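You operate a simulated robot arm through the tools that you are given. There is no shell and no other tool.

You run a simulated robot arm. Do the job below in one go: nothing can be reset, and whatever is moved stays where it is left.

## Task
Push home the coupling that the screen names, then press test.
Fine: its line lever off before pushing, on again after; the tight lamp must light.

The check looks at the end state, three seconds after you hand in, the way a careful person would. Anything else that was tipped, shoved, dropped, spilled or broken makes it a failure.

## Robot
A 7-joint arm with a two-finger parallel gripper, fixed in place. Base frame: the origin is on the floor under the middle of its stand, x ahead of it, y to its left, z up. Units: cm, rad, N and s.
It reaches about 96.6 cm from its shoulder. Its first joint turns from -2.897 to 2.897 rad. Payload 3.43 kg.
The tool frame sits at the grasp point between the pads (the TCP): z along the fingers, y along the line on which they close. The tips reach 3 cm beyond it. The gripper opens to 9.4 cm. The fingers are 2.8 cm wide and 1 cm thick; the gripper's body (5 by 9.6 cm) begins 5.5 cm behind the TCP.
Orientation is that of the tool frame in the base frame, as a unit quaternion [x, y, z, w]. With the fingers straight down and closing along the base's y, the tool's x points along the base's -x, its y along +y and its z along -z.

## Interface
- The arm moves only by the tool send_rows. Its argument "commands" is one flat list of numbers, 6 for each row, row after row: the shift along the tool's x, y, z in cm, then the turn, a rotation vector about the tool's x, y, z in rad. In form: [tx, ty, tz, ax, ay, az, tx, ty, tz, ax, ay, az, ...]. A call has 1 to 20 rows; each row is the pose to reach, as a shift and turn from the pose commanded when the call began, along the tool's axes at that moment. "hand" is the opening, from 0 (shut) to 1 (fully open), set as the call begins (left out, the last holds). A row lasts 0.2 s, in which the tool goes at most 5 cm and 0.15 rad; a call with a longer step from one row to the next is refused whole, and so is a gripper value outside its range. A pose out of reach is approached as far as the arm can. The call stops where the force on the tool passes 50 N (or 10 N more than at its start, if that is more) or the arm is blocked; 0.2 s more then pass. Each finger travels about 4.5 cm/s and halts on what it meets, pressing with about 38 N; the grip force reading is that of the motor and also rises with nothing between the fingers. The clock runs only during rows and for 0.2 s after the last one: add rows that repeat a pose to give the fingers time. It gives the time, the measured TCP pose, the force on the tool (base axes), the opening and the grip force at its end, in the units of the frame above (readings bear some noise), with the torque about the TCP (base axes, N m) and any sound that the robot's microphone picked up.
- Cameras (640 x 400 px; columns grow to the right, rows downward): "scene" is fixed at [4.22, -65.62, 179.58]; the picture's right is [0.26, -0.97, 0.00], its down [-0.77, -0.20, -0.61] and it looks along [0.59, 0.16, -0.79] (base axes); focal length 322 px, centre (320, 200). "wrist" rides on the gripper at [7.6, 1.4, -10.3] in the tool frame; the picture's right is [-0.18, 0.98, 0.00], its down [-0.75, -0.14, -0.64] and it looks along [-0.63, -0.12, 0.77] (tool axes); focal length 243 px, centre (320, 200). There is no depth. A picture from a camera that has moved, and an enlarged one, comes with that camera's place and axes in the base frame and with its lens. The place of the scene camera against the robot may be out by one fixed shift of up to 1.2 cm in any direction.
- grab_frame(camera): a new picture of that camera. It takes no simulated time.
- slide_trunk(by): slides the trunk up (or, below 0, down) by that many cm; the arm rides with it, the base frame stays. It gives what a move gives, with no picture.
- zoom(camera, box): a new picture of the part [left, top, right, bottom] of that camera's present view, enlarged. It takes no simulated time.
- close_job(): hands the job in; it is judged then, once.

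Nothing tells you positions but the pictures and the camera data. Unless the task says otherwise, let go and move clear before handing in.

The tools are called after "Emit:" by a JSON object that holds its "api" and its "payload". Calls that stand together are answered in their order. send_rows: Moves the arm, as the interface text tells. Its arguments: {"type":"object","properties":{"commands":{"type":"array"},"hand":{"type":"number"}},"required":["commands"]} The other tools are called the same way: slide_trunk (by) moves the trunk up or down; grab_frame (camera) takes a picture; zoom (camera, box) takes an enlarged picture of a part of a camera's view; close_job () hands the job in.

At the start:

```text
t: 0.0
tcp_pos: [23.68, -49.5, 148.52]
tcp_rot: [-0.001, 1.0, 0.0, 0.001]
contact_force: [0.2, 0.6, -0.1]
torque: [0.02, 0.0, 0.02]
width: 9.41
gripper_force: 0.0
trunk travel left (down, up): [-42.5, 6.5]
```

scene: 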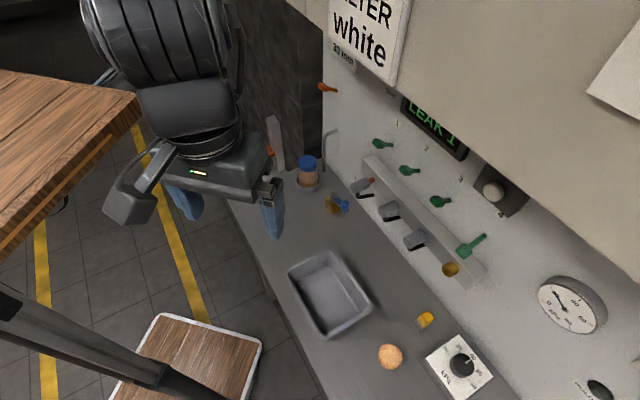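
wrist: 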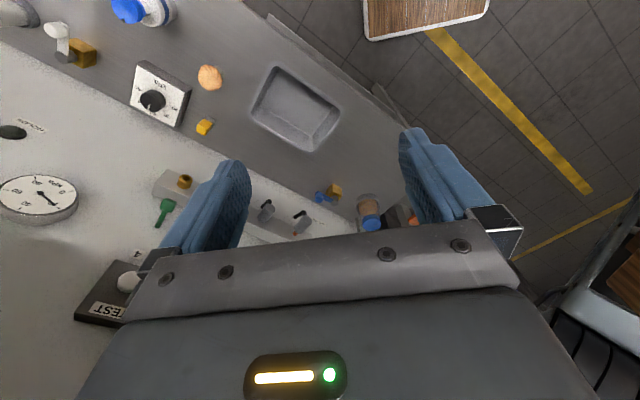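

I see a bench with a panel on a wall: a screen reading "LEAK 1" or similar, green levers, couplings in a rail, and a TEST button. I'll zoom in on the details first.

Emit:
{"api": "zoom", "payload": {"camera": "scene", "box": [340, 80, 540, 205]}}

Emit:
{"api": "zoom", "payload": {"camera": "scene", "box": [340, 150, 500, 290]}}

Emit:
{"api": "zoom", "payload": {"camera": "scene", "box": [300, 0, 460, 100]}}

Emit:
{"api": "zoom", "payload": {"camera": "wrist", "box": [60, 140, 320, 340]}}

```text
3.20 times, centred on (440, 142) of scene
camera zoom: at [4.22, -65.62, 179.58], right [0.26, -0.97, 0.0], down [-0.77, -0.2, -0.61], along [0.59, 0.16, -0.79], focal length 1030 px, centre (-64, 384)
```

zoom: 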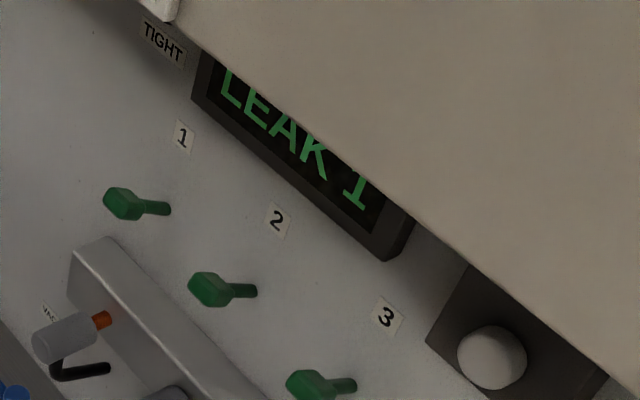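

```text
2.86 times, centred on (420, 220) of scene
camera zoom: at [4.22, -65.62, 179.58], right [0.26, -0.97, 0.0], down [-0.77, -0.2, -0.61], along [0.59, 0.16, -0.79], focal length 920 px, centre (34, 143)
```

zoom: 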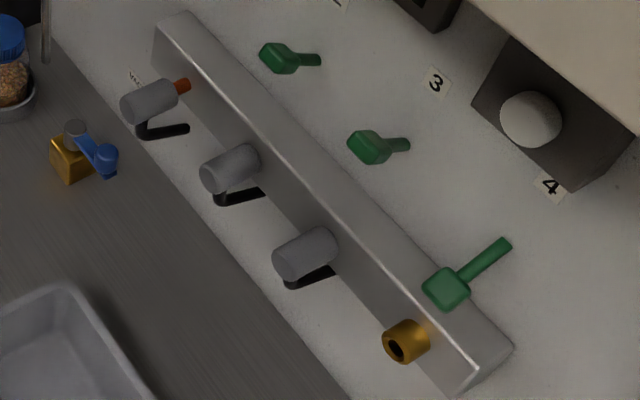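

```text
4.00 times, centred on (380, 50) of scene
camera zoom: at [4.22, -65.62, 179.58], right [0.26, -0.97, 0.0], down [-0.77, -0.2, -0.61], along [0.59, 0.16, -0.79], focal length 1288 px, centre (80, 800)
```

zoom: 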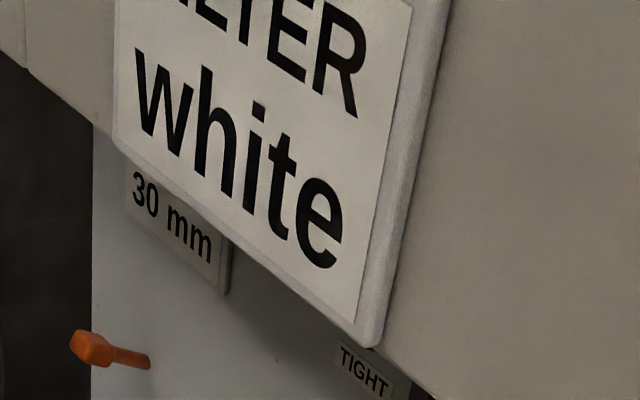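

```text
2.00 times, centred on (190, 240) of wrist
camera zoom: at [15.97, -48.13, 158.91], right [0.18, 0.98, 0.0], down [0.75, -0.14, 0.64], along [0.63, -0.12, -0.77], focal length 485 px, centre (580, 120)
```

zoom: 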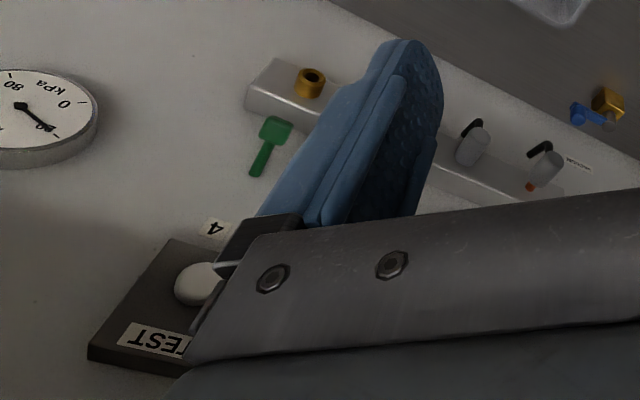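

The screen says "LEAK 1", so the target is the leftmost coupling, the one still showing an orange ring. The panel seems to be about 85–90 cm out and turned roughly 35° to the right. I'll tilt the gripper so the wrist camera faces the panel for a better look.

Emit:
{"api": "send_rows", "payload": {"commands": [0, 0, 0, 0.0347, -0.1086, 0.0837, 0, 0, 0, 0.0694, -0.2172, 0.1674, 0, 0, 0, 0.104, -0.3258, 0.2511, 0, 0, 0, 0.1387, -0.4345, 0.3348, 0, 0, 0, 0.1734, -0.543, 0.4185, 0, 0, 0, 0.2081, -0.6517, 0.5022, 0, 0, 0, 0.2428, -0.7603, 0.5859], "hand": 0}}

```text
t: 1.6
tcp_pos: [26.78, -53.25, 141.99]
tcp_rot: [0.289, 0.887, -0.108, 0.343]
contact_force: [-0.1, -0.3, 0.3]
torque: [0.02, 0.02, 0.01]
width: 0.01
gripper_force: 33.1
out of reach, approached as far as the arm can: row 2, 3, 4, 5, 6, 7
trunk travel left (down, up): [-42.5, 6.5]
```

The arm could only get partway to that pose. I'll check the view from here.

Emit:
{"api": "grab_frame", "payload": {"camera": "wrist"}}

Emit:
{"api": "grab_frame", "payload": {"camera": "scene"}}

```text
taken
camera wrist: at [17.35, -44.81, 144.5], right [0.69, 0.72, 0.13], down [0.02, -0.19, 0.98], along [0.73, -0.67, -0.14], focal length 243 px, centre (320, 200)
```

wrist: 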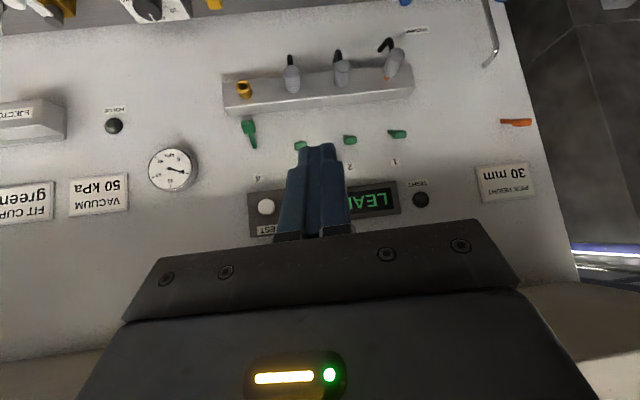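

```text
taken
```

scene: 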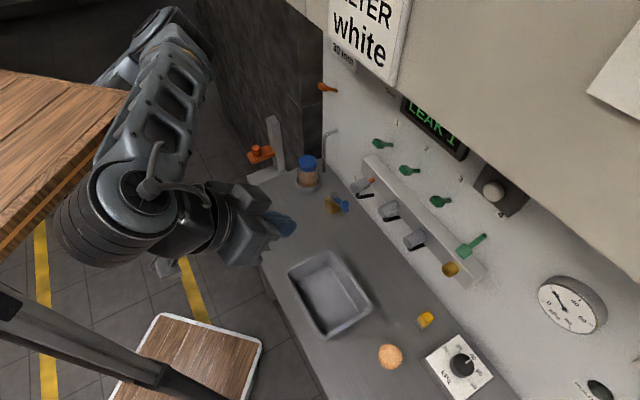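

I now have a face-on view of the panel, upside down. I'll zoom in on it.

Emit:
{"api": "zoom", "payload": {"camera": "wrist", "box": [210, 20, 450, 170]}}

Emit:
{"api": "zoom", "payload": {"camera": "wrist", "box": [330, 20, 450, 95]}}

Emit:
{"api": "zoom", "payload": {"camera": "wrist", "box": [220, 110, 460, 250]}}

Emit:
{"api": "zoom", "payload": {"camera": "wrist", "box": [0, 0, 220, 220]}}

```text
2.67 times, centred on (330, 95) of wrist
camera zoom: at [17.35, -44.81, 144.5], right [0.69, 0.72, 0.13], down [0.02, -0.19, 0.98], along [0.73, -0.67, -0.14], focal length 647 px, centre (293, 480)
```

zoom: 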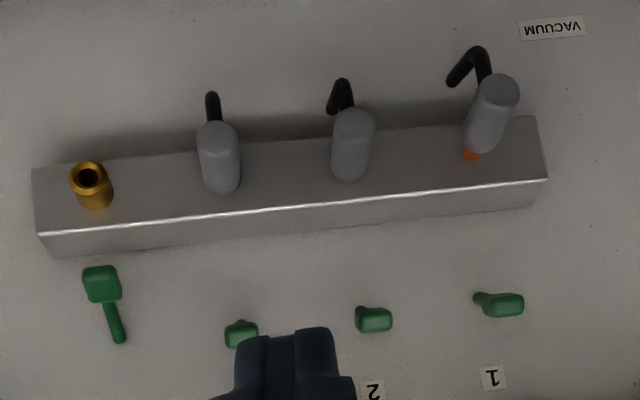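

```text
5.33 times, centred on (390, 58) of wrist
camera zoom: at [17.35, -44.81, 144.5], right [0.69, 0.72, 0.13], down [0.02, -0.19, 0.98], along [0.73, -0.67, -0.14], focal length 1294 px, centre (-53, 960)
```

zoom: 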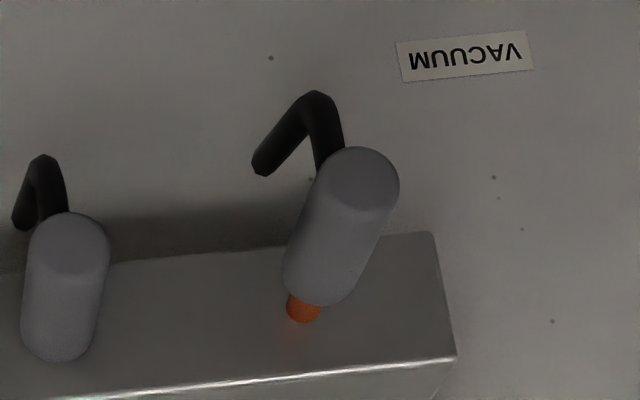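

```text
2.67 times, centred on (340, 180) of wrist
camera zoom: at [17.35, -44.81, 144.5], right [0.69, 0.72, 0.13], down [0.02, -0.19, 0.98], along [0.73, -0.67, -0.14], focal length 647 px, centre (267, 253)
```

zoom: 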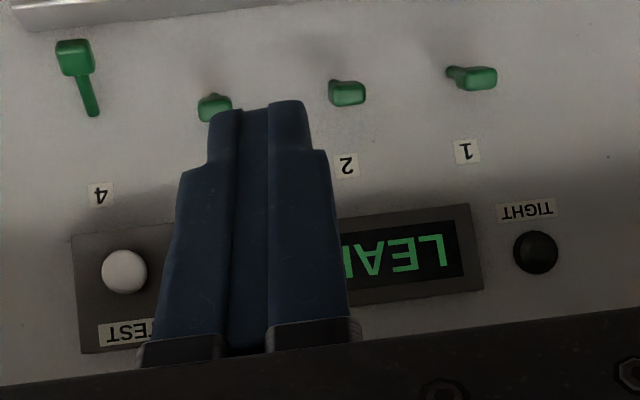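

```text
1.82 times, centred on (110, 110) of wrist
camera zoom: at [17.35, -44.81, 144.5], right [0.69, 0.72, 0.13], down [0.02, -0.19, 0.98], along [0.73, -0.67, -0.14], focal length 441 px, centre (702, 364)
```

zoom: 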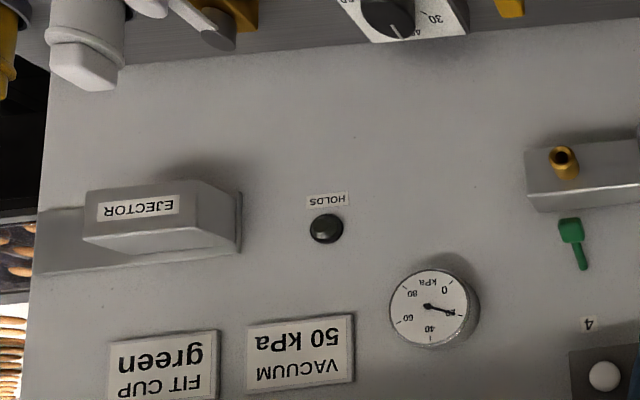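

The levers look like toggles: 1–3 are tilted up (on) and 4 is tilted down (off). Coupling 1 is cocked and shows orange. I'll lower the trunk so the arm and wrist camera come level with the levers.

Emit:
{"api": "slide_trunk", "payload": {"by": -18}}

Emit:
{"api": "grab_frame", "payload": {"camera": "wrist"}}

Emit:
{"api": "grab_frame", "payload": {"camera": "scene"}}

```text
t: 3.6
tcp_pos: [26.61, -53.23, 123.75]
tcp_rot: [0.288, 0.887, -0.107, 0.343]
contact_force: [0.1, 0.1, 0.5]
torque: [0.02, 0.02, 0.01]
width: 0.01
gripper_force: 32.4
trunk travel left (down, up): [-24.5, 24.5]
```

```text
taken
camera wrist: at [17.26, -44.8, 126.45], right [0.69, 0.72, 0.13], down [0.02, -0.19, 0.98], along [0.73, -0.67, -0.15], focal length 243 px, centre (320, 200)
```

wrist: 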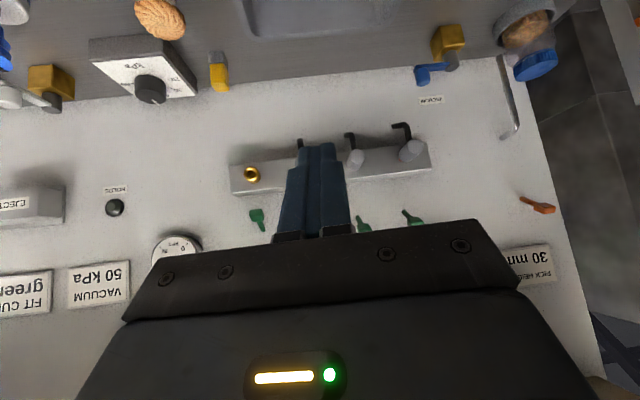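

```text
taken
```

scene: 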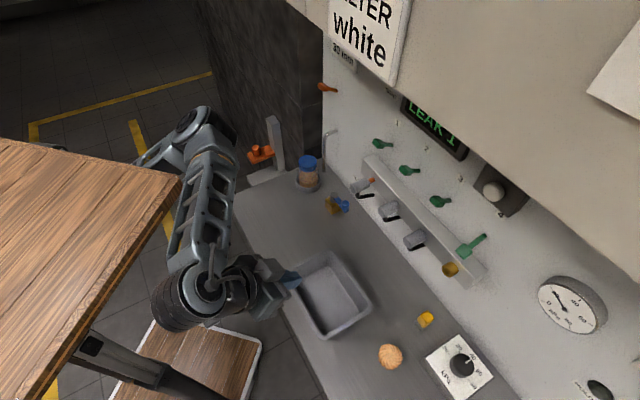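

The wood plate moves with the trunk, so it's part of the robot's carriage. I'll zoom in on the levers and couplings from this height.

Emit:
{"api": "zoom", "payload": {"camera": "wrist", "box": [330, 100, 450, 240]}}

Emit:
{"api": "zoom", "payload": {"camera": "wrist", "box": [220, 120, 440, 240]}}

Emit:
{"api": "zoom", "payload": {"camera": "scene", "box": [340, 125, 440, 225]}}

```text
2.86 times, centred on (390, 170) of wrist
camera zoom: at [17.26, -44.8, 126.45], right [0.69, 0.72, 0.13], down [0.02, -0.19, 0.98], along [0.73, -0.67, -0.15], focal length 693 px, centre (120, 286)
```

zoom: 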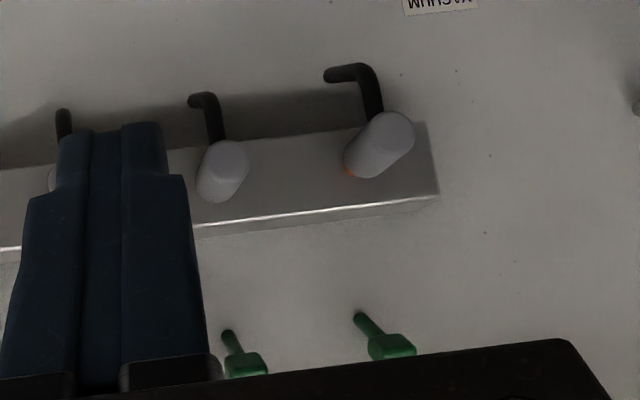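

```text
2.91 times, centred on (330, 180) of wrist
camera zoom: at [17.26, -44.8, 126.45], right [0.69, 0.72, 0.13], down [0.02, -0.19, 0.98], along [0.73, -0.67, -0.15], focal length 706 px, centre (291, 258)
```

zoom: 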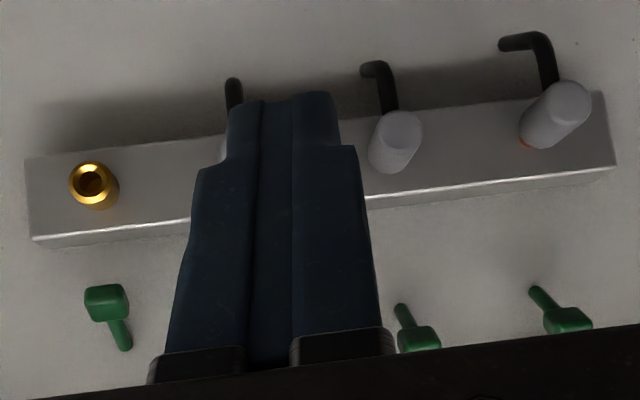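

```text
4.00 times, centred on (390, 175) of scene
camera zoom: at [4.22, -65.62, 179.58], right [0.26, -0.97, 0.0], down [-0.77, -0.2, -0.61], along [0.59, 0.16, -0.79], focal length 1288 px, centre (40, 300)
```

zoom: 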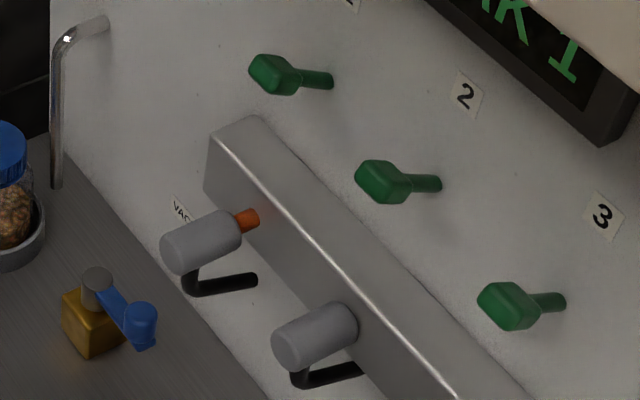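

Using the two wrist views, I put the panel wall at about 45° in the base frame, roughly 94 cm out along that normal. Coupling 1 is near (60, -60, 113), lever 1 near (66, -66, 124), and the test button near (44, -84, 138). Next I'll check the arm's posture, since reach will be tight.

Emit:
{"api": "zoom", "payload": {"camera": "scene", "box": [0, 80, 320, 400]}}

Emit:
{"api": "zoom", "payload": {"camera": "scene", "box": [300, 0, 640, 220]}}

```text
1.25 times, centred on (160, 240) of scene
camera zoom: at [4.22, -65.62, 179.58], right [0.26, -0.97, 0.0], down [-0.77, -0.2, -0.61], along [0.59, 0.16, -0.79], focal length 402 px, centre (520, 150)
```

zoom: 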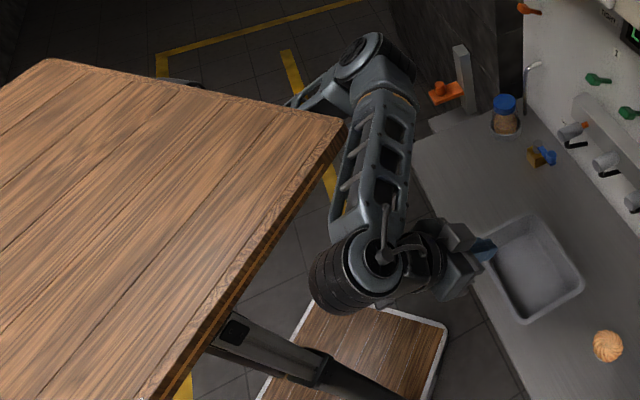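

```text
1.82 times, centred on (470, 110) of scene
camera zoom: at [4.22, -65.62, 179.58], right [0.26, -0.97, 0.0], down [-0.77, -0.2, -0.61], along [0.59, 0.16, -0.79], focal length 585 px, centre (47, 364)
```

zoom: 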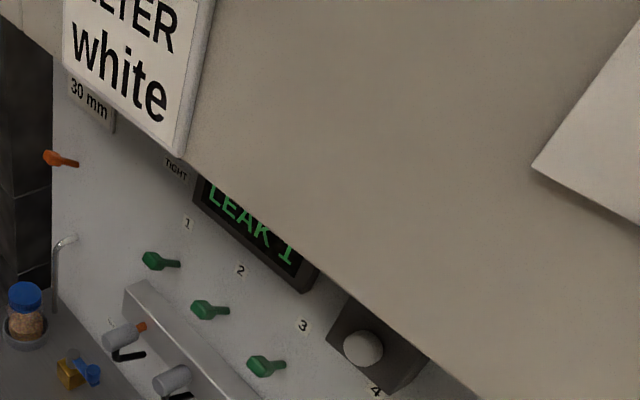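

The arm seems to hang under a lifting table, with the bench at about z≈90 and free air in front of the panel. I'll move the tool to about 25 cm in front of coupling 1 and turn it to face the wall at 45°.

Emit:
{"api": "send_rows", "payload": {"commands": [-2.04, 2.74, 1.82, 0.02, -0.023, 0.0175, -4.08, 5.48, 3.63, 0.04, -0.046, 0.035, -6.12, 8.22, 5.45, 0.06, -0.069, 0.0525, -8.15, 10.96, 7.27, 0.08, -0.0915, 0.07, -10.2, 13.7, 9.08, 0.1, -0.114, 0.0875, -12.23, 16.44, 10.9, 0.1192, -0.1372, 0.105]}}

Emit:
{"api": "grab_frame", "payload": {"camera": "wrist"}}

Emit:
{"api": "grab_frame", "payload": {"camera": "scene"}}

```text
t: 5.0
tcp_pos: [49.39, -49.62, 124.64]
tcp_rot: [0.345, 0.837, -0.175, 0.387]
contact_force: [-0.9, 0.3, 0.2]
torque: [0.03, -0.02, 0.01]
width: 0.01
gripper_force: 32.4
trunk travel left (down, up): [-24.5, 24.5]
```

```text
taken
camera wrist: at [41.51, -39.49, 125.52], right [0.79, 0.61, 0.12], down [-0.09, -0.07, 0.99], along [0.61, -0.79, 0.0], focal length 243 px, centre (320, 200)
```

wrist: 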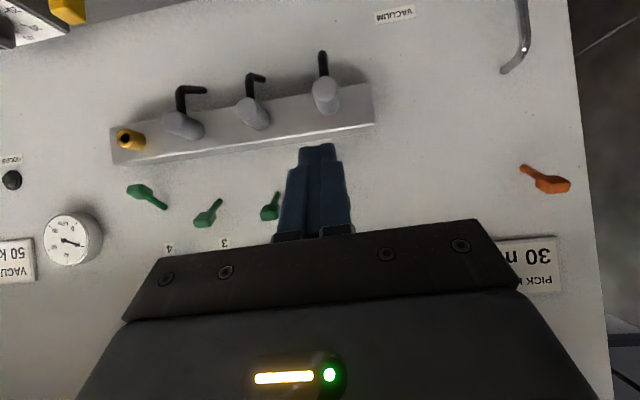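

```text
taken
```

scene: 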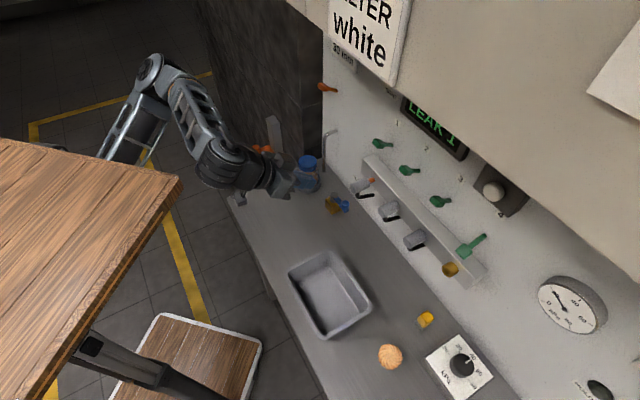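

The commanded pose was reached. I'll zoom in on the target area.

Emit:
{"api": "zoom", "payload": {"camera": "wrist", "box": [220, 40, 400, 150]}}

Emit:
{"api": "zoom", "payload": {"camera": "wrist", "box": [100, 80, 380, 250]}}

Emit:
{"api": "zoom", "payload": {"camera": "scene", "box": [60, 40, 340, 220]}}

```text
3.56 times, centred on (310, 95) of wrist
camera zoom: at [41.51, -39.49, 125.52], right [0.79, 0.61, 0.12], down [-0.09, -0.07, 0.99], along [0.61, -0.79, 0.0], focal length 863 px, centre (356, 573)
```

zoom: 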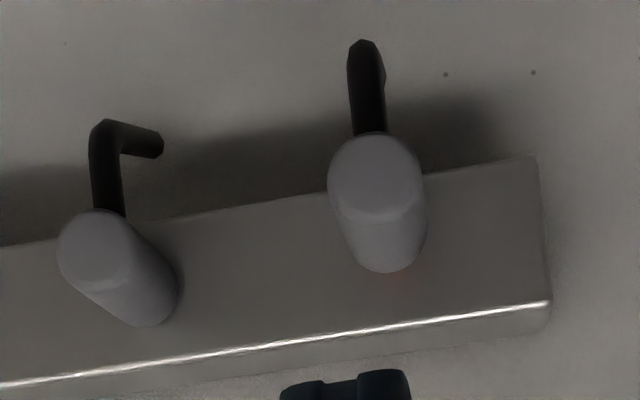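

```text
2.29 times, centred on (240, 165) of wrist
camera zoom: at [41.51, -39.49, 125.52], right [0.79, 0.61, 0.12], down [-0.09, -0.07, 0.99], along [0.61, -0.79, 0.0], focal length 555 px, centre (503, 280)
```

zoom: 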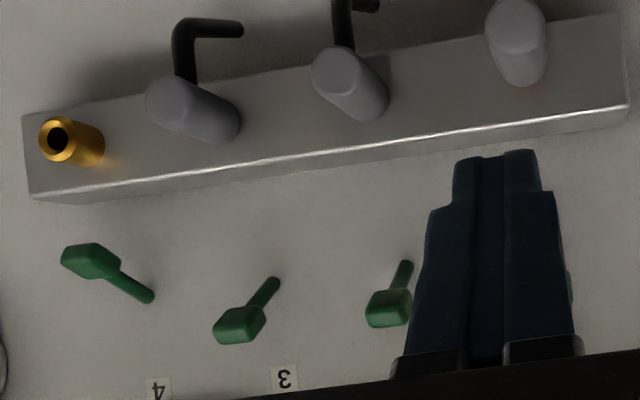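

```text
2.22 times, centred on (200, 130) of scene
camera zoom: at [4.22, -65.62, 179.58], right [0.26, -0.97, 0.0], down [-0.77, -0.2, -0.61], along [0.59, 0.16, -0.79], focal length 716 px, centre (587, 356)
```

zoom: 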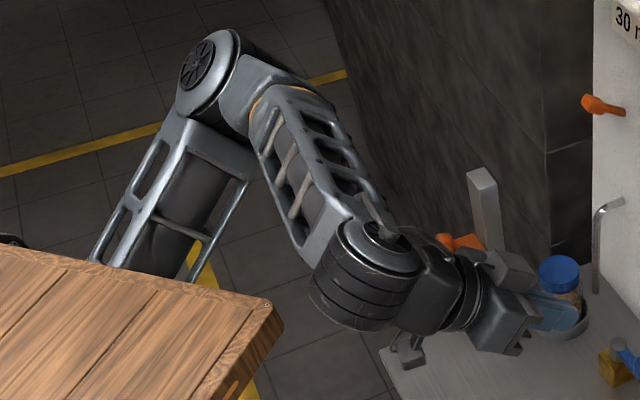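

Coupling 1's cap is at about (60.3, -60.3, 113) and lever 1's paddle at about (64.5, -64, 126). I'll level the fingers so they point straight at the wall and raise them just above lever 1, still 20 cm back.

Emit:
{"api": "send_rows", "payload": {"commands": [-1.23, 0.04, -0.51, -0.0035, -0.1387, 0.0044, -2.46, 0.08, -1.02, -0.0069, -0.2775, 0.0088, -3.7, 0.13, -1.53, -0.0104, -0.4162, 0.0131, -4.93, 0.17, -2.04, -0.0138, -0.555, 0.0175, -6.16, 0.21, -2.55, -0.0173, -0.6937, 0.0219]}}

Emit:
{"api": "grab_frame", "payload": {"camera": "wrist"}}

Emit:
{"api": "grab_frame", "payload": {"camera": "scene"}}

```text
t: 6.2
tcp_pos: [51.47, -50.05, 131.67]
tcp_rot: [0.26, 0.654, -0.273, 0.656]
contact_force: [-0.4, 0.1, 0.1]
torque: [0.04, -0.04, 0.01]
width: 0.0
gripper_force: 33.0
trunk travel left (down, up): [-24.5, 24.5]
```

```text
taken
camera wrist: at [45.18, -42.11, 124.07], right [0.69, 0.71, 0.17], down [-0.56, 0.36, 0.75], along [0.47, -0.61, 0.64], focal length 243 px, centre (320, 200)
```

wrist: 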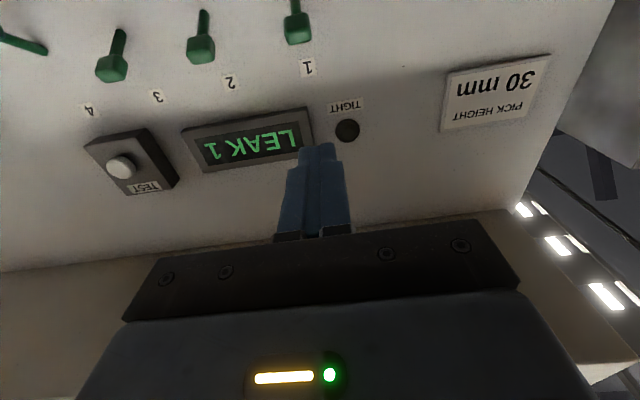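

```text
taken
```

scene: 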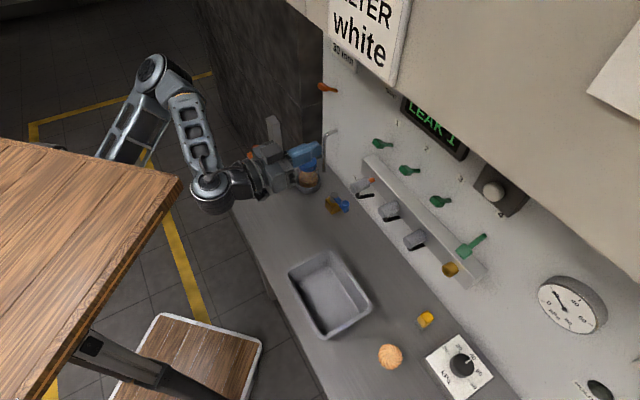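

The level pose is reachable, and the lever 1 paddle again works out to about (64.4, -64.2, 126), right on the tool's centreline. I'll move in above it and check partway.

Emit:
{"api": "send_rows", "payload": {"commands": [0.2, -0.3, 3, 0, 0, 0, 0.4, -0.6, 6, 0, 0, 0, 0.6, -0.85, 9, 0, 0, 0, 0.6, -1.1, 12, 0, 0, 0]}}

Emit:
{"api": "grab_frame", "payload": {"camera": "wrist"}}

Emit:
{"api": "grab_frame", "payload": {"camera": "scene"}}

```text
t: 7.2
tcp_pos: [59.47, -59.27, 131.0]
tcp_rot: [0.262, 0.655, -0.271, 0.655]
contact_force: [-0.6, -0.5, -0.3]
torque: [0.01, -0.02, 0.0]
width: 0.04
gripper_force: 33.0
trunk travel left (down, up): [-24.5, 24.5]
```

```text
taken
camera wrist: at [53.11, -51.22, 123.51], right [0.69, 0.71, 0.17], down [-0.56, 0.35, 0.75], along [0.47, -0.61, 0.64], focal length 243 px, centre (320, 200)
```

wrist: 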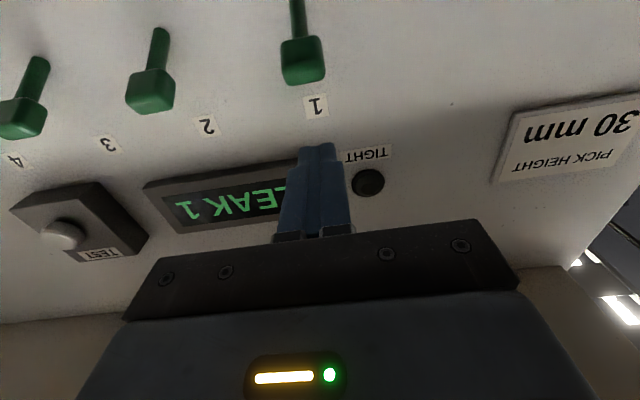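

```text
taken
```

scene: 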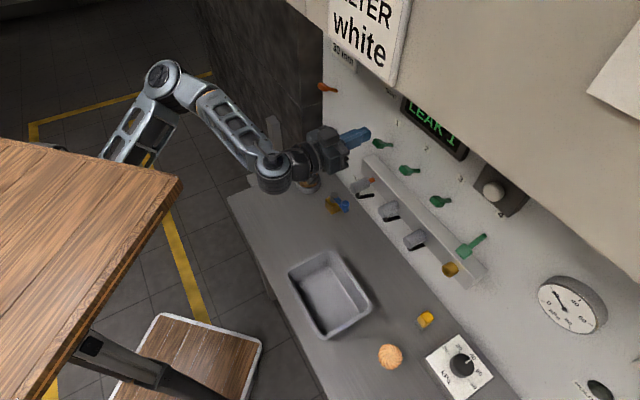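

Lever 1's paddle is lined up just below the fingers. I'll go in the last ~5.3 cm above it.

Emit:
{"api": "send_rows", "payload": {"commands": [0, -0.05, 2.7, 0, 0, 0, 0, -0.1, 5.3, 0, 0, 0, 0, -0.1, 5.3, 0, 0, 0]}}

Emit:
{"api": "grab_frame", "payload": {"camera": "wrist"}}

Emit:
{"api": "zoom", "payload": {"camera": "scene", "box": [260, 80, 440, 220]}}

```text
t: 8.0
tcp_pos: [62.9, -63.23, 131.21]
tcp_rot: [0.265, 0.653, -0.269, 0.657]
contact_force: [0.5, -0.2, -0.3]
torque: [-0.02, -0.01, 0.04]
width: 0.0
gripper_force: 33.1
trunk travel left (down, up): [-24.5, 24.5]
```

```text
taken
camera wrist: at [56.6, -55.16, 123.68], right [0.69, 0.71, 0.18], down [-0.56, 0.35, 0.75], along [0.46, -0.61, 0.64], focal length 243 px, centre (320, 200)
```

wrist: 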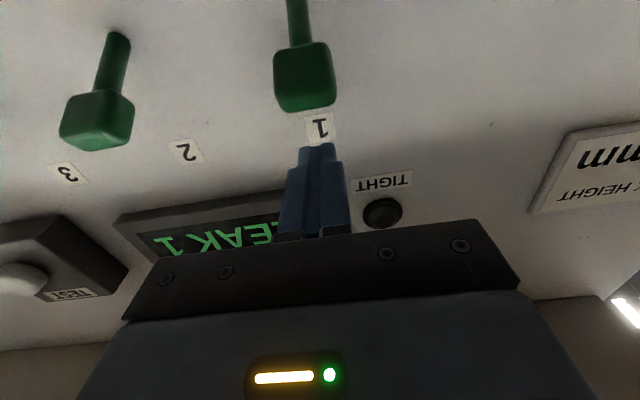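

```text
2.86 times, centred on (350, 150) of scene
camera zoom: at [4.22, -65.62, 179.58], right [0.26, -0.97, 0.0], down [-0.77, -0.2, -0.61], along [0.59, 0.16, -0.79], focal length 920 px, centre (234, 343)
```

zoom: 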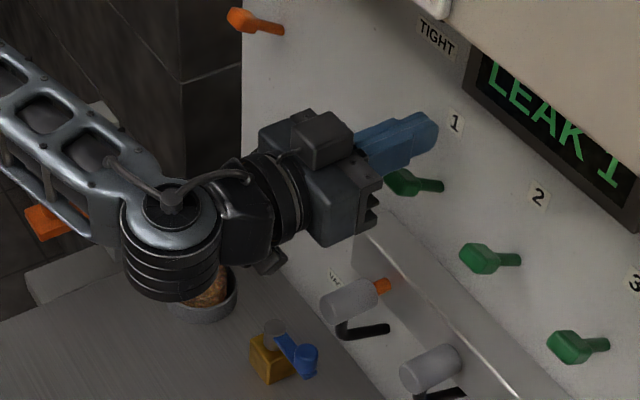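

The fingers sit above the lever 1 paddle. I'll push it down in small steps.

Emit:
{"api": "send_rows", "payload": {"commands": [1, 0, 0, 0, 0, 0, 2, 0, 0, 0, 0, 0, 3, 0, 0, 0, 0, 0, 4, 0, 0, 0, 0, 0, 5, 0, 0, 0, 0, 0]}}

Emit:
{"api": "grab_frame", "payload": {"camera": "wrist"}}

Emit:
{"api": "zoom", "payload": {"camera": "scene", "box": [260, 80, 440, 220]}}

```text
t: 9.2
tcp_pos: [62.05, -63.25, 127.84]
tcp_rot: [0.269, 0.637, -0.268, 0.671]
contact_force: [-0.3, -0.1, 1.1]
torque: [-0.01, -0.03, 0.02]
width: 0.01
gripper_force: 33.0
trunk travel left (down, up): [-24.5, 24.5]
```

```text
taken
camera wrist: at [56.11, -55.23, 120.03], right [0.68, 0.7, 0.2], down [-0.59, 0.36, 0.72], along [0.43, -0.61, 0.66], focal length 243 px, centre (320, 200)
```

wrist: 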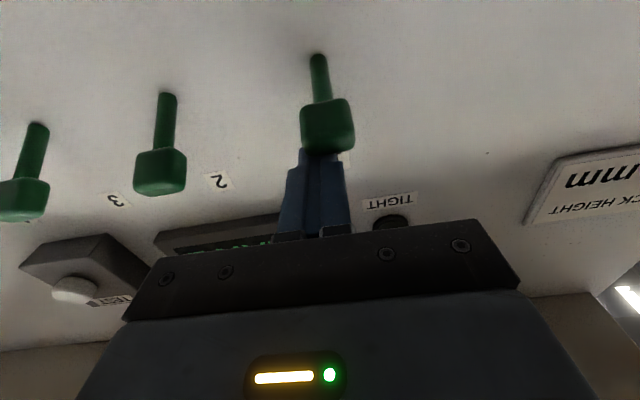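

```text
2.86 times, centred on (350, 150) of scene
camera zoom: at [4.22, -65.62, 179.58], right [0.26, -0.97, 0.0], down [-0.77, -0.2, -0.61], along [0.59, 0.16, -0.79], focal length 920 px, centre (234, 343)
```

zoom: 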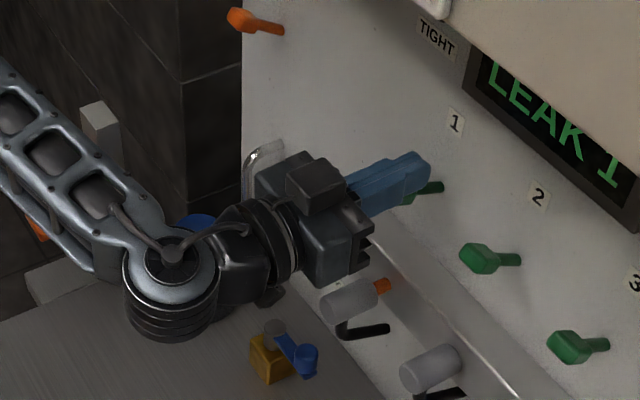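

The tool only dropped 3.4 of the 5 cm, with little force showing. I'll hold the command to see whether it settles.

Emit:
{"api": "send_rows", "payload": {"commands": [0, 0, 0, 0, 0, 0, 0, 0, 0, 0, 0, 0, 0, 0, 0, 0, 0, 0]}}

Emit:
{"api": "zoom", "payload": {"camera": "wrist", "box": [230, 30, 430, 190]}}

Emit:
{"api": "grab_frame", "payload": {"camera": "scene"}}

```text
t: 10.0
tcp_pos: [62.2, -63.2, 128.07]
tcp_rot: [0.268, 0.638, -0.268, 0.671]
contact_force: [0.1, 0.0, 0.9]
torque: [0.0, -0.03, -0.01]
width: 0.0
gripper_force: 32.8
trunk travel left (down, up): [-24.5, 24.5]
```

```text
2.50 times, centred on (330, 110) of wrist
camera zoom: at [56.23, -55.17, 120.07], right [0.68, 0.71, 0.2], down [-0.59, 0.36, 0.72], along [0.44, -0.61, 0.66], focal length 606 px, centre (295, 425)
```

zoom: 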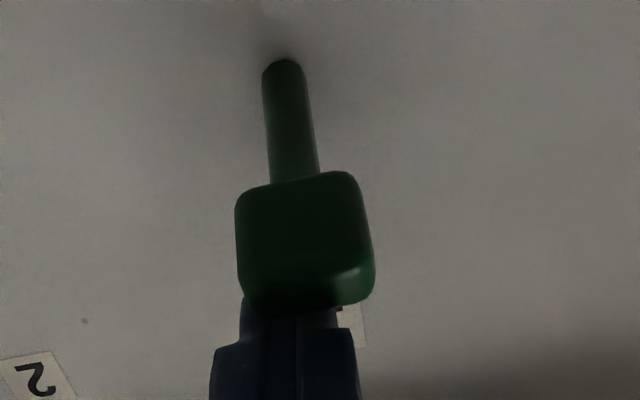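

```text
taken
```

scene: 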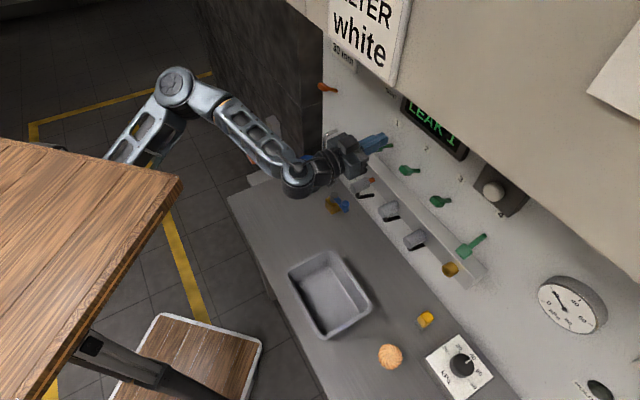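

It holds at z≈128 with almost no force showing. I'll command another 2 cm down and compare the readings.

Emit:
{"api": "send_rows", "payload": {"commands": [1, 0, 0, 0, 0, 0, 2, 0, 0, 0, 0, 0, 2, 0, 0, 0, 0, 0]}}

Emit:
{"api": "zoom", "payload": {"camera": "wrist", "box": [230, 30, 430, 190]}}

```text
t: 10.7
tcp_pos: [62.08, -63.03, 126.2]
tcp_rot: [0.268, 0.635, -0.269, 0.673]
contact_force: [-13.9, 34.3, 6.8]
torque: [0.5, 0.16, 0.11]
width: 0.0
gripper_force: 33.3
trunk travel left (down, up): [-24.5, 24.5]
stopped in row 3: the force on the tool passed its limit at 51 N (the readings are from after the stop); the commanded pose is now the measured one
```

```text
2.50 times, centred on (330, 110) of wrist
camera zoom: at [56.06, -54.94, 118.34], right [0.68, 0.7, 0.2], down [-0.59, 0.37, 0.72], along [0.43, -0.61, 0.67], focal length 606 px, centre (295, 425)
```

zoom: 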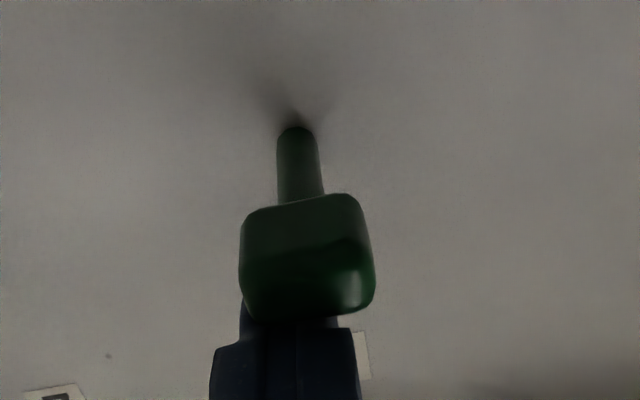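

The force limit tripped with mostly outward force, so the fingertip may be catching on the paddle. I'll look before going on.

Emit:
{"api": "zoom", "payload": {"camera": "scene", "box": [340, 110, 440, 175]}}

Emit:
{"api": "grab_frame", "payload": {"camera": "wrist"}}

```text
6.15 times, centred on (390, 142) of scene
camera zoom: at [4.22, -65.62, 179.58], right [0.26, -0.97, 0.0], down [-0.77, -0.2, -0.61], along [0.59, 0.16, -0.79], focal length 1981 px, centre (-111, 554)
```

zoom: 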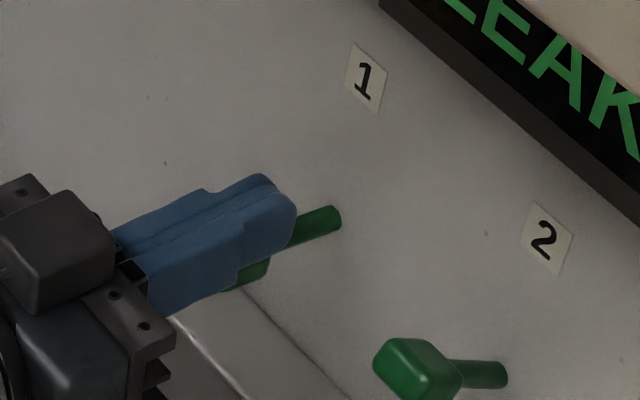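

```text
taken
camera wrist: at [56.06, -54.94, 118.34], right [0.68, 0.7, 0.2], down [-0.59, 0.37, 0.72], along [0.43, -0.61, 0.67], focal length 243 px, centre (320, 200)
```

wrist: 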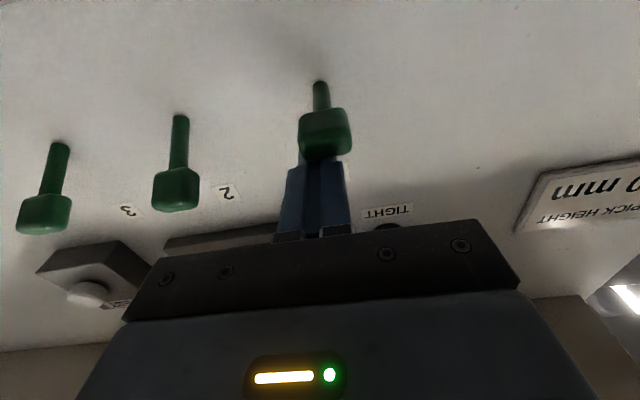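

Lever 1 has already swung to about horizontal, so it does move. I'll back off slightly outward to relieve the scrape and keep pushing down.

Emit:
{"api": "send_rows", "payload": {"commands": [0.3, 0, -0.4, 0, 0.02, 0, 0.8, 0, -0.6, 0, 0.04, 0, 1.4, 0, -0.6, 0, 0.05, 0, 2.0, 0, -0.6, 0, 0.05, 0, 2.5, 0, -0.6, 0, 0.05, 0]}}

Emit:
{"api": "grab_frame", "payload": {"camera": "wrist"}}

Emit:
{"api": "zoom", "payload": {"camera": "scene", "box": [340, 110, 440, 175]}}

```text
t: 11.9
tcp_pos: [61.72, -62.88, 123.56]
tcp_rot: [0.275, 0.653, -0.262, 0.655]
contact_force: [-0.5, 0.0, 5.9]
torque: [-0.14, -0.11, -0.01]
width: 0.0
gripper_force: 33.2
trunk travel left (down, up): [-24.5, 24.5]
```

```text
taken
camera wrist: at [55.57, -54.5, 116.19], right [0.69, 0.7, 0.2], down [-0.56, 0.34, 0.75], along [0.46, -0.63, 0.63], focal length 243 px, centre (320, 200)
```

wrist: 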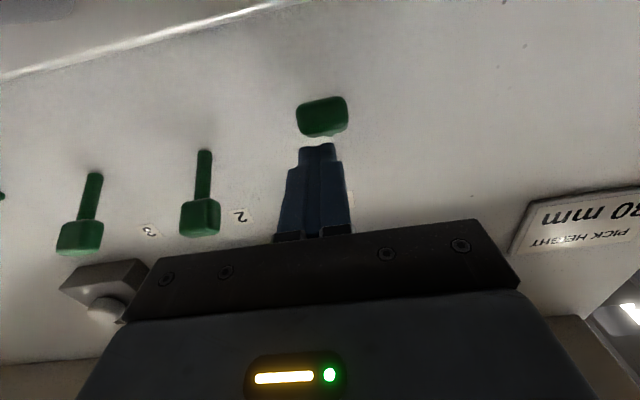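

```text
6.15 times, centred on (390, 142) of scene
camera zoom: at [4.22, -65.62, 179.58], right [0.26, -0.97, 0.0], down [-0.77, -0.2, -0.61], along [0.59, 0.16, -0.79], focal length 1981 px, centre (-111, 554)
```

zoom: 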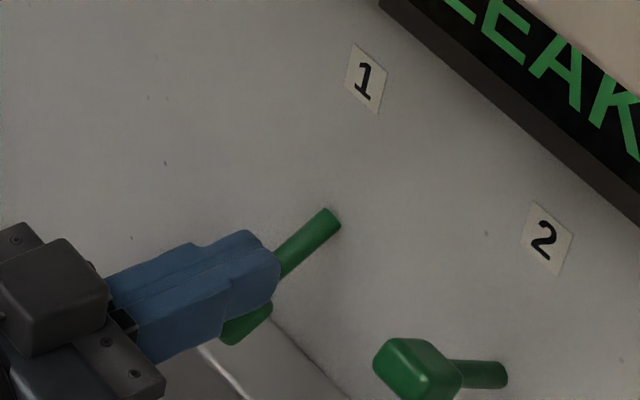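

Lever 1's paddle is now at about z≈121, close to the off angle that lever 4 shows. I'll nudge it a bit further to be sure it reaches its stop.

Emit:
{"api": "send_rows", "payload": {"commands": [0.4, 0, 0, 0, 0, 0, 0.8, 0, 0, 0, 0, 0, 1.2, 0, 0, 0, 0, 0]}}

Emit:
{"api": "grab_frame", "payload": {"camera": "wrist"}}

Emit:
{"api": "zoom", "payload": {"camera": "scene", "box": [340, 110, 440, 175]}}

```text
t: 12.8
tcp_pos: [61.62, -62.79, 123.42]
tcp_rot: [0.269, 0.647, -0.264, 0.662]
contact_force: [-5.5, 9.4, 15.2]
torque: [-0.23, -0.27, 0.09]
width: 0.02
gripper_force: 33.1
trunk travel left (down, up): [-24.5, 24.5]
stopped in row 3: the force on the tool passed its limit at 52 N (the readings are from after the stop); the commanded pose is now the measured one
```

```text
taken
camera wrist: at [55.48, -54.59, 115.79], right [0.69, 0.7, 0.2], down [-0.57, 0.35, 0.74], along [0.45, -0.62, 0.64], focal length 243 px, centre (320, 200)
```

wrist: 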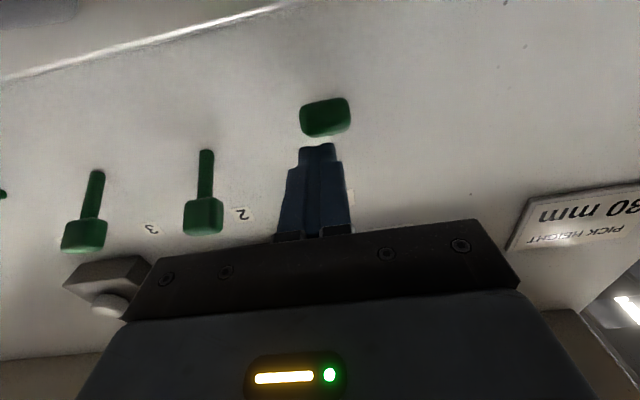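

```text
6.15 times, centred on (390, 142) of scene
camera zoom: at [4.22, -65.62, 179.58], right [0.26, -0.97, 0.0], down [-0.77, -0.2, -0.61], along [0.59, 0.16, -0.79], focal length 1981 px, centre (-111, 554)
```

zoom: 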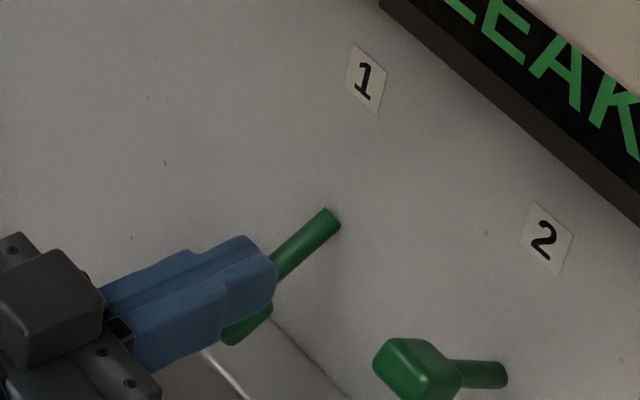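

Lever 1 hit its hard stop, so line 1 is off. I'll back straight out, then drop to coupling height.

Emit:
{"api": "send_rows", "payload": {"commands": [-0.6, 0, -0.3, 0, 0, 0, -1, 0, -3, 0, 0, 0, -1, 0, -7, 0, 0, 0, -1, 0.3, -11, 0, 0.01, 0, -1, 0.6, -14, 0, 0.02, 0, 3, 0.8, -14, 0, 0.02, 0, 7, 0.8, -14, 0, 0.02, 0, 10.3, 0.8, -14, 0, 0.02, 0, 10.3, 0.8, -14, 0, 0.02, 0]}}

Emit:
{"api": "grab_frame", "payload": {"camera": "wrist"}}

Emit:
{"api": "grab_frame", "payload": {"camera": "scene"}}

```text
t: 14.8
tcp_pos: [52.27, -52.3, 112.74]
tcp_rot: [0.275, 0.654, -0.262, 0.654]
contact_force: [-0.6, 0.4, 0.8]
torque: [0.03, -0.01, 0.01]
width: 0.0
gripper_force: 33.4
trunk travel left (down, up): [-24.5, 24.5]
```

```text
taken
camera wrist: at [46.21, -44.03, 105.36], right [0.69, 0.7, 0.2], down [-0.56, 0.34, 0.76], along [0.46, -0.63, 0.62], focal length 243 px, centre (320, 200)
```

wrist: 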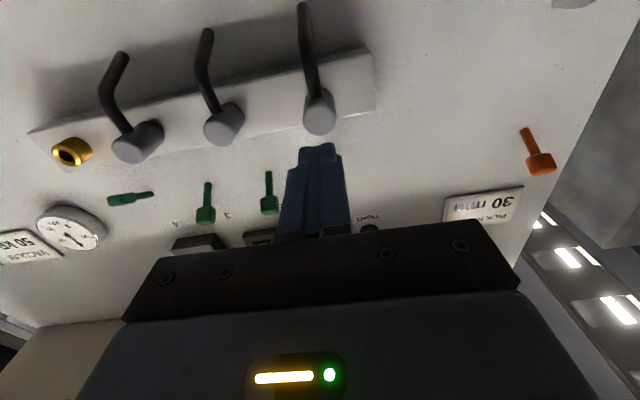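

```text
taken
```

scene: 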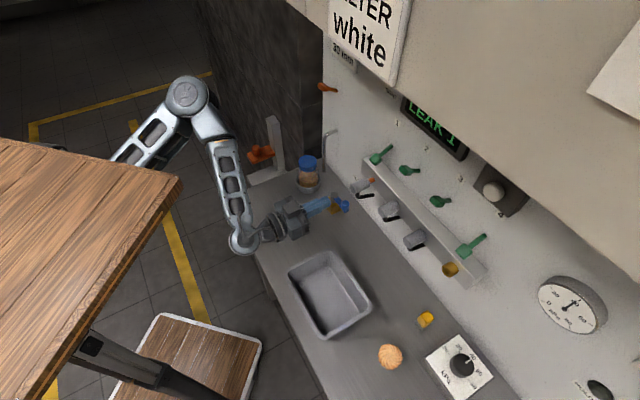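

Lever 1 is now down like lever 4, and the gauge has changed. I'll zoom in on coupling 1 to align the push.

Emit:
{"api": "zoom", "payload": {"camera": "wrist", "box": [260, 40, 400, 170]}}

Emit:
{"api": "zoom", "payload": {"camera": "scene", "box": [330, 130, 450, 220]}}

```text
3.08 times, centred on (330, 105) of wrist
camera zoom: at [46.21, -44.03, 105.36], right [0.69, 0.7, 0.2], down [-0.56, 0.34, 0.76], along [0.46, -0.63, 0.62], focal length 746 px, centre (289, 492)
```

zoom: 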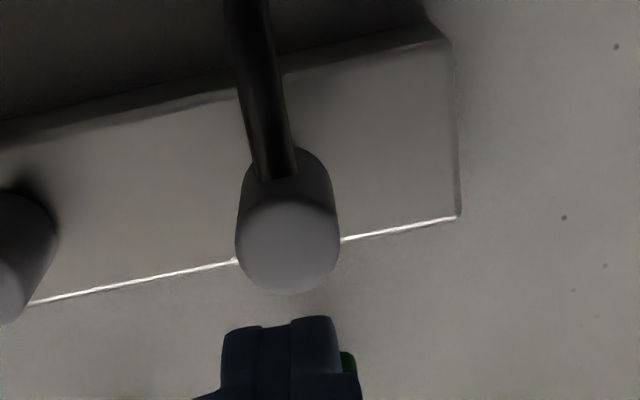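

```text
4.44 times, centred on (390, 175) of scene
camera zoom: at [4.22, -65.62, 179.58], right [0.26, -0.97, 0.0], down [-0.77, -0.2, -0.61], along [0.59, 0.16, -0.79], focal length 1431 px, centre (9, 311)
```

zoom: 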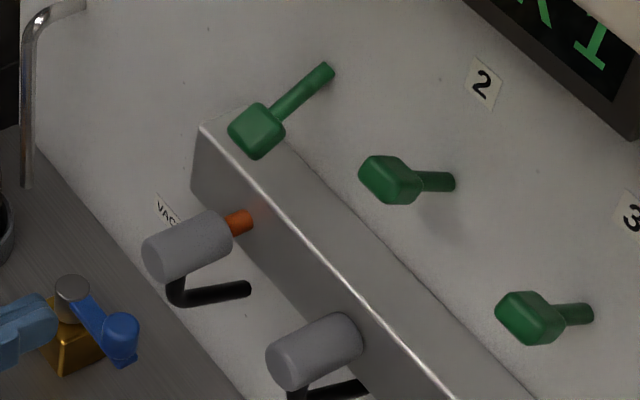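

The fingers are lined up with the cap to within a few millimetres. I'll close most of the gap, then push gently.

Emit:
{"api": "send_rows", "payload": {"commands": [-0.2, 0, 2.5, 0, 0, 0, -0.4, 0, 5, 0, 0, 0, -0.4, 0, 7, 0, 0, 0, -0.4, 0, 7, 0, 0, 0]}}

Emit:
{"api": "zoom", "payload": {"camera": "wrist", "box": [240, 60, 400, 180]}}

Emit:
{"api": "zoom", "payload": {"camera": "scene", "box": [310, 130, 430, 220]}}

```text
t: 15.8
tcp_pos: [57.56, -57.2, 113.01]
tcp_rot: [0.275, 0.655, -0.261, 0.653]
contact_force: [-0.3, 0.7, -0.4]
torque: [0.01, 0.0, -0.06]
width: 0.01
gripper_force: 33.0
trunk travel left (down, up): [-24.5, 24.5]
```

```text
3.33 times, centred on (320, 120) of wrist
camera zoom: at [51.28, -48.96, 105.63], right [0.69, 0.7, 0.2], down [-0.56, 0.34, 0.76], along [0.46, -0.63, 0.62], focal length 809 px, centre (320, 467)
```

zoom: 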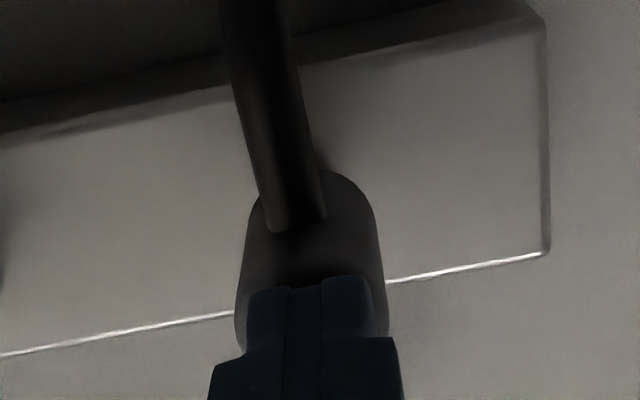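

```text
4.44 times, centred on (370, 175) of scene
camera zoom: at [4.22, -65.62, 179.58], right [0.26, -0.97, 0.0], down [-0.77, -0.2, -0.61], along [0.59, 0.16, -0.79], focal length 1431 px, centre (98, 311)
```

zoom: 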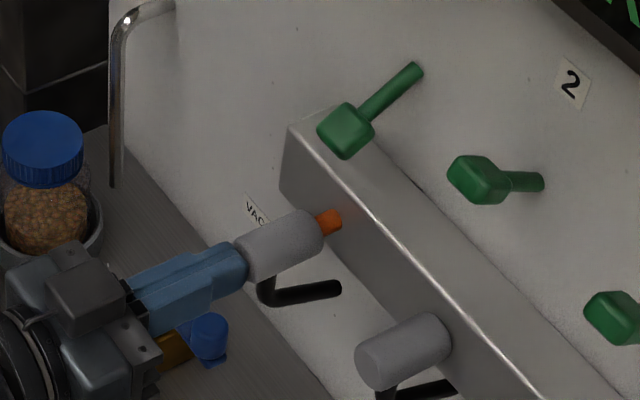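

The fingertips are centred on the cap with about 1 cm to go. Pushing now in small steps.

Emit:
{"api": "send_rows", "payload": {"commands": [0, 0, 0.4, 0, 0, 0, 0, 0, 0.8, 0, 0, 0, 0, 0, 1.2, 0, 0, 0, 0, 0, 1.6, 0, 0, 0, 0, 0, 2.0, 0, 0, 0, 0, 0, 2.4, 0, 0, 0, 0, 0, 2.8, 0, 0, 0, 0, 0, 3.2, 0, 0, 0, 0, 0, 3.6, 0, 0, 0, 0, 0, 4.0, 0, 0, 0]}}

Emit:
{"api": "zoom", "payload": {"camera": "scene", "box": [310, 130, 430, 220]}}

```text
t: 17.2
tcp_pos: [58.92, -58.63, 112.92]
tcp_rot: [0.275, 0.656, -0.262, 0.653]
contact_force: [-17.0, 34.0, 2.7]
torque: [-0.53, -0.26, 0.38]
width: 0.01
gripper_force: 32.8
trunk travel left (down, up): [-24.5, 24.5]
stopped in row 7: the force on the tool passed its limit at 55 N (the readings are from after the stop); the commanded pose is now the measured one
```

```text
4.44 times, centred on (370, 175) of scene
camera zoom: at [4.22, -65.62, 179.58], right [0.26, -0.97, 0.0], down [-0.77, -0.2, -0.61], along [0.59, 0.16, -0.79], focal length 1431 px, centre (98, 311)
```

zoom: 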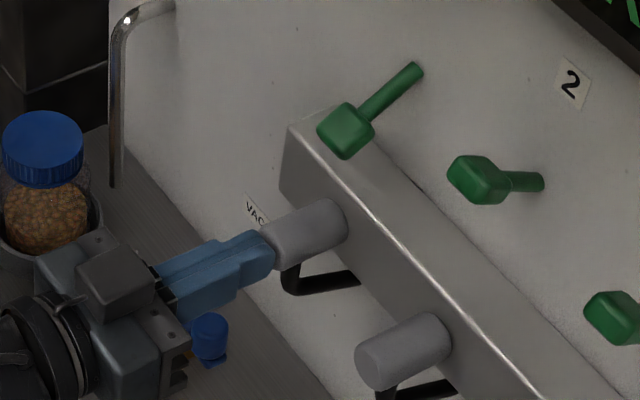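

The coupling moved in and hit a firm stop, with no orange showing now. I'll back off straight and check it.

Emit:
{"api": "send_rows", "payload": {"commands": [0, 0, -1, 0, 0, 0, 0, 0, -4, 0, 0, 0, 0, 0, -8, 0, 0, 0, 0, 0, -8, 0, 0, 0]}}

Emit:
{"api": "zoom", "payload": {"camera": "scene", "box": [330, 130, 450, 220]}}

Emit:
{"api": "grab_frame", "payload": {"camera": "wrist"}}

```text
t: 18.2
tcp_pos: [53.33, -53.04, 113.13]
tcp_rot: [0.276, 0.656, -0.262, 0.652]
contact_force: [0.3, -0.7, -0.4]
torque: [-0.02, -0.02, 0.0]
width: 0.02
gripper_force: 32.9
trunk travel left (down, up): [-24.5, 24.5]
```

```text
4.44 times, centred on (390, 175) of scene
camera zoom: at [4.22, -65.62, 179.58], right [0.26, -0.97, 0.0], down [-0.77, -0.2, -0.61], along [0.59, 0.16, -0.79], focal length 1431 px, centre (9, 311)
```

zoom: 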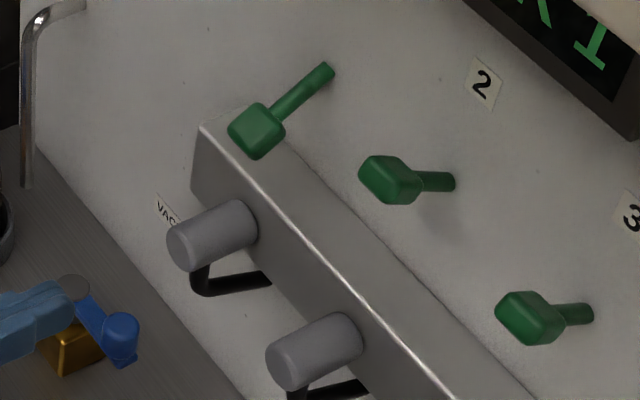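

```text
taken
camera wrist: at [47.05, -44.74, 105.83], right [0.69, 0.7, 0.2], down [-0.56, 0.34, 0.76], along [0.46, -0.64, 0.62], focal length 243 px, centre (320, 200)
```

wrist: 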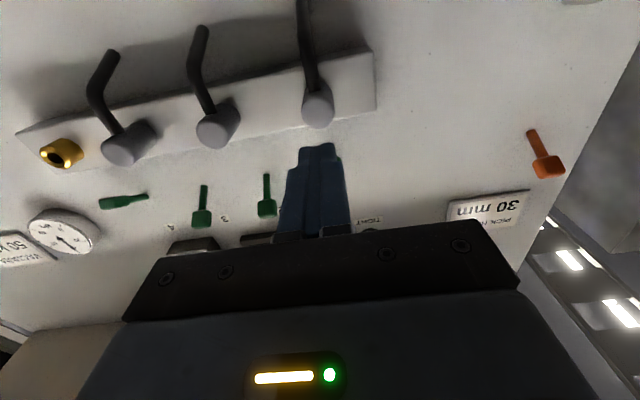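

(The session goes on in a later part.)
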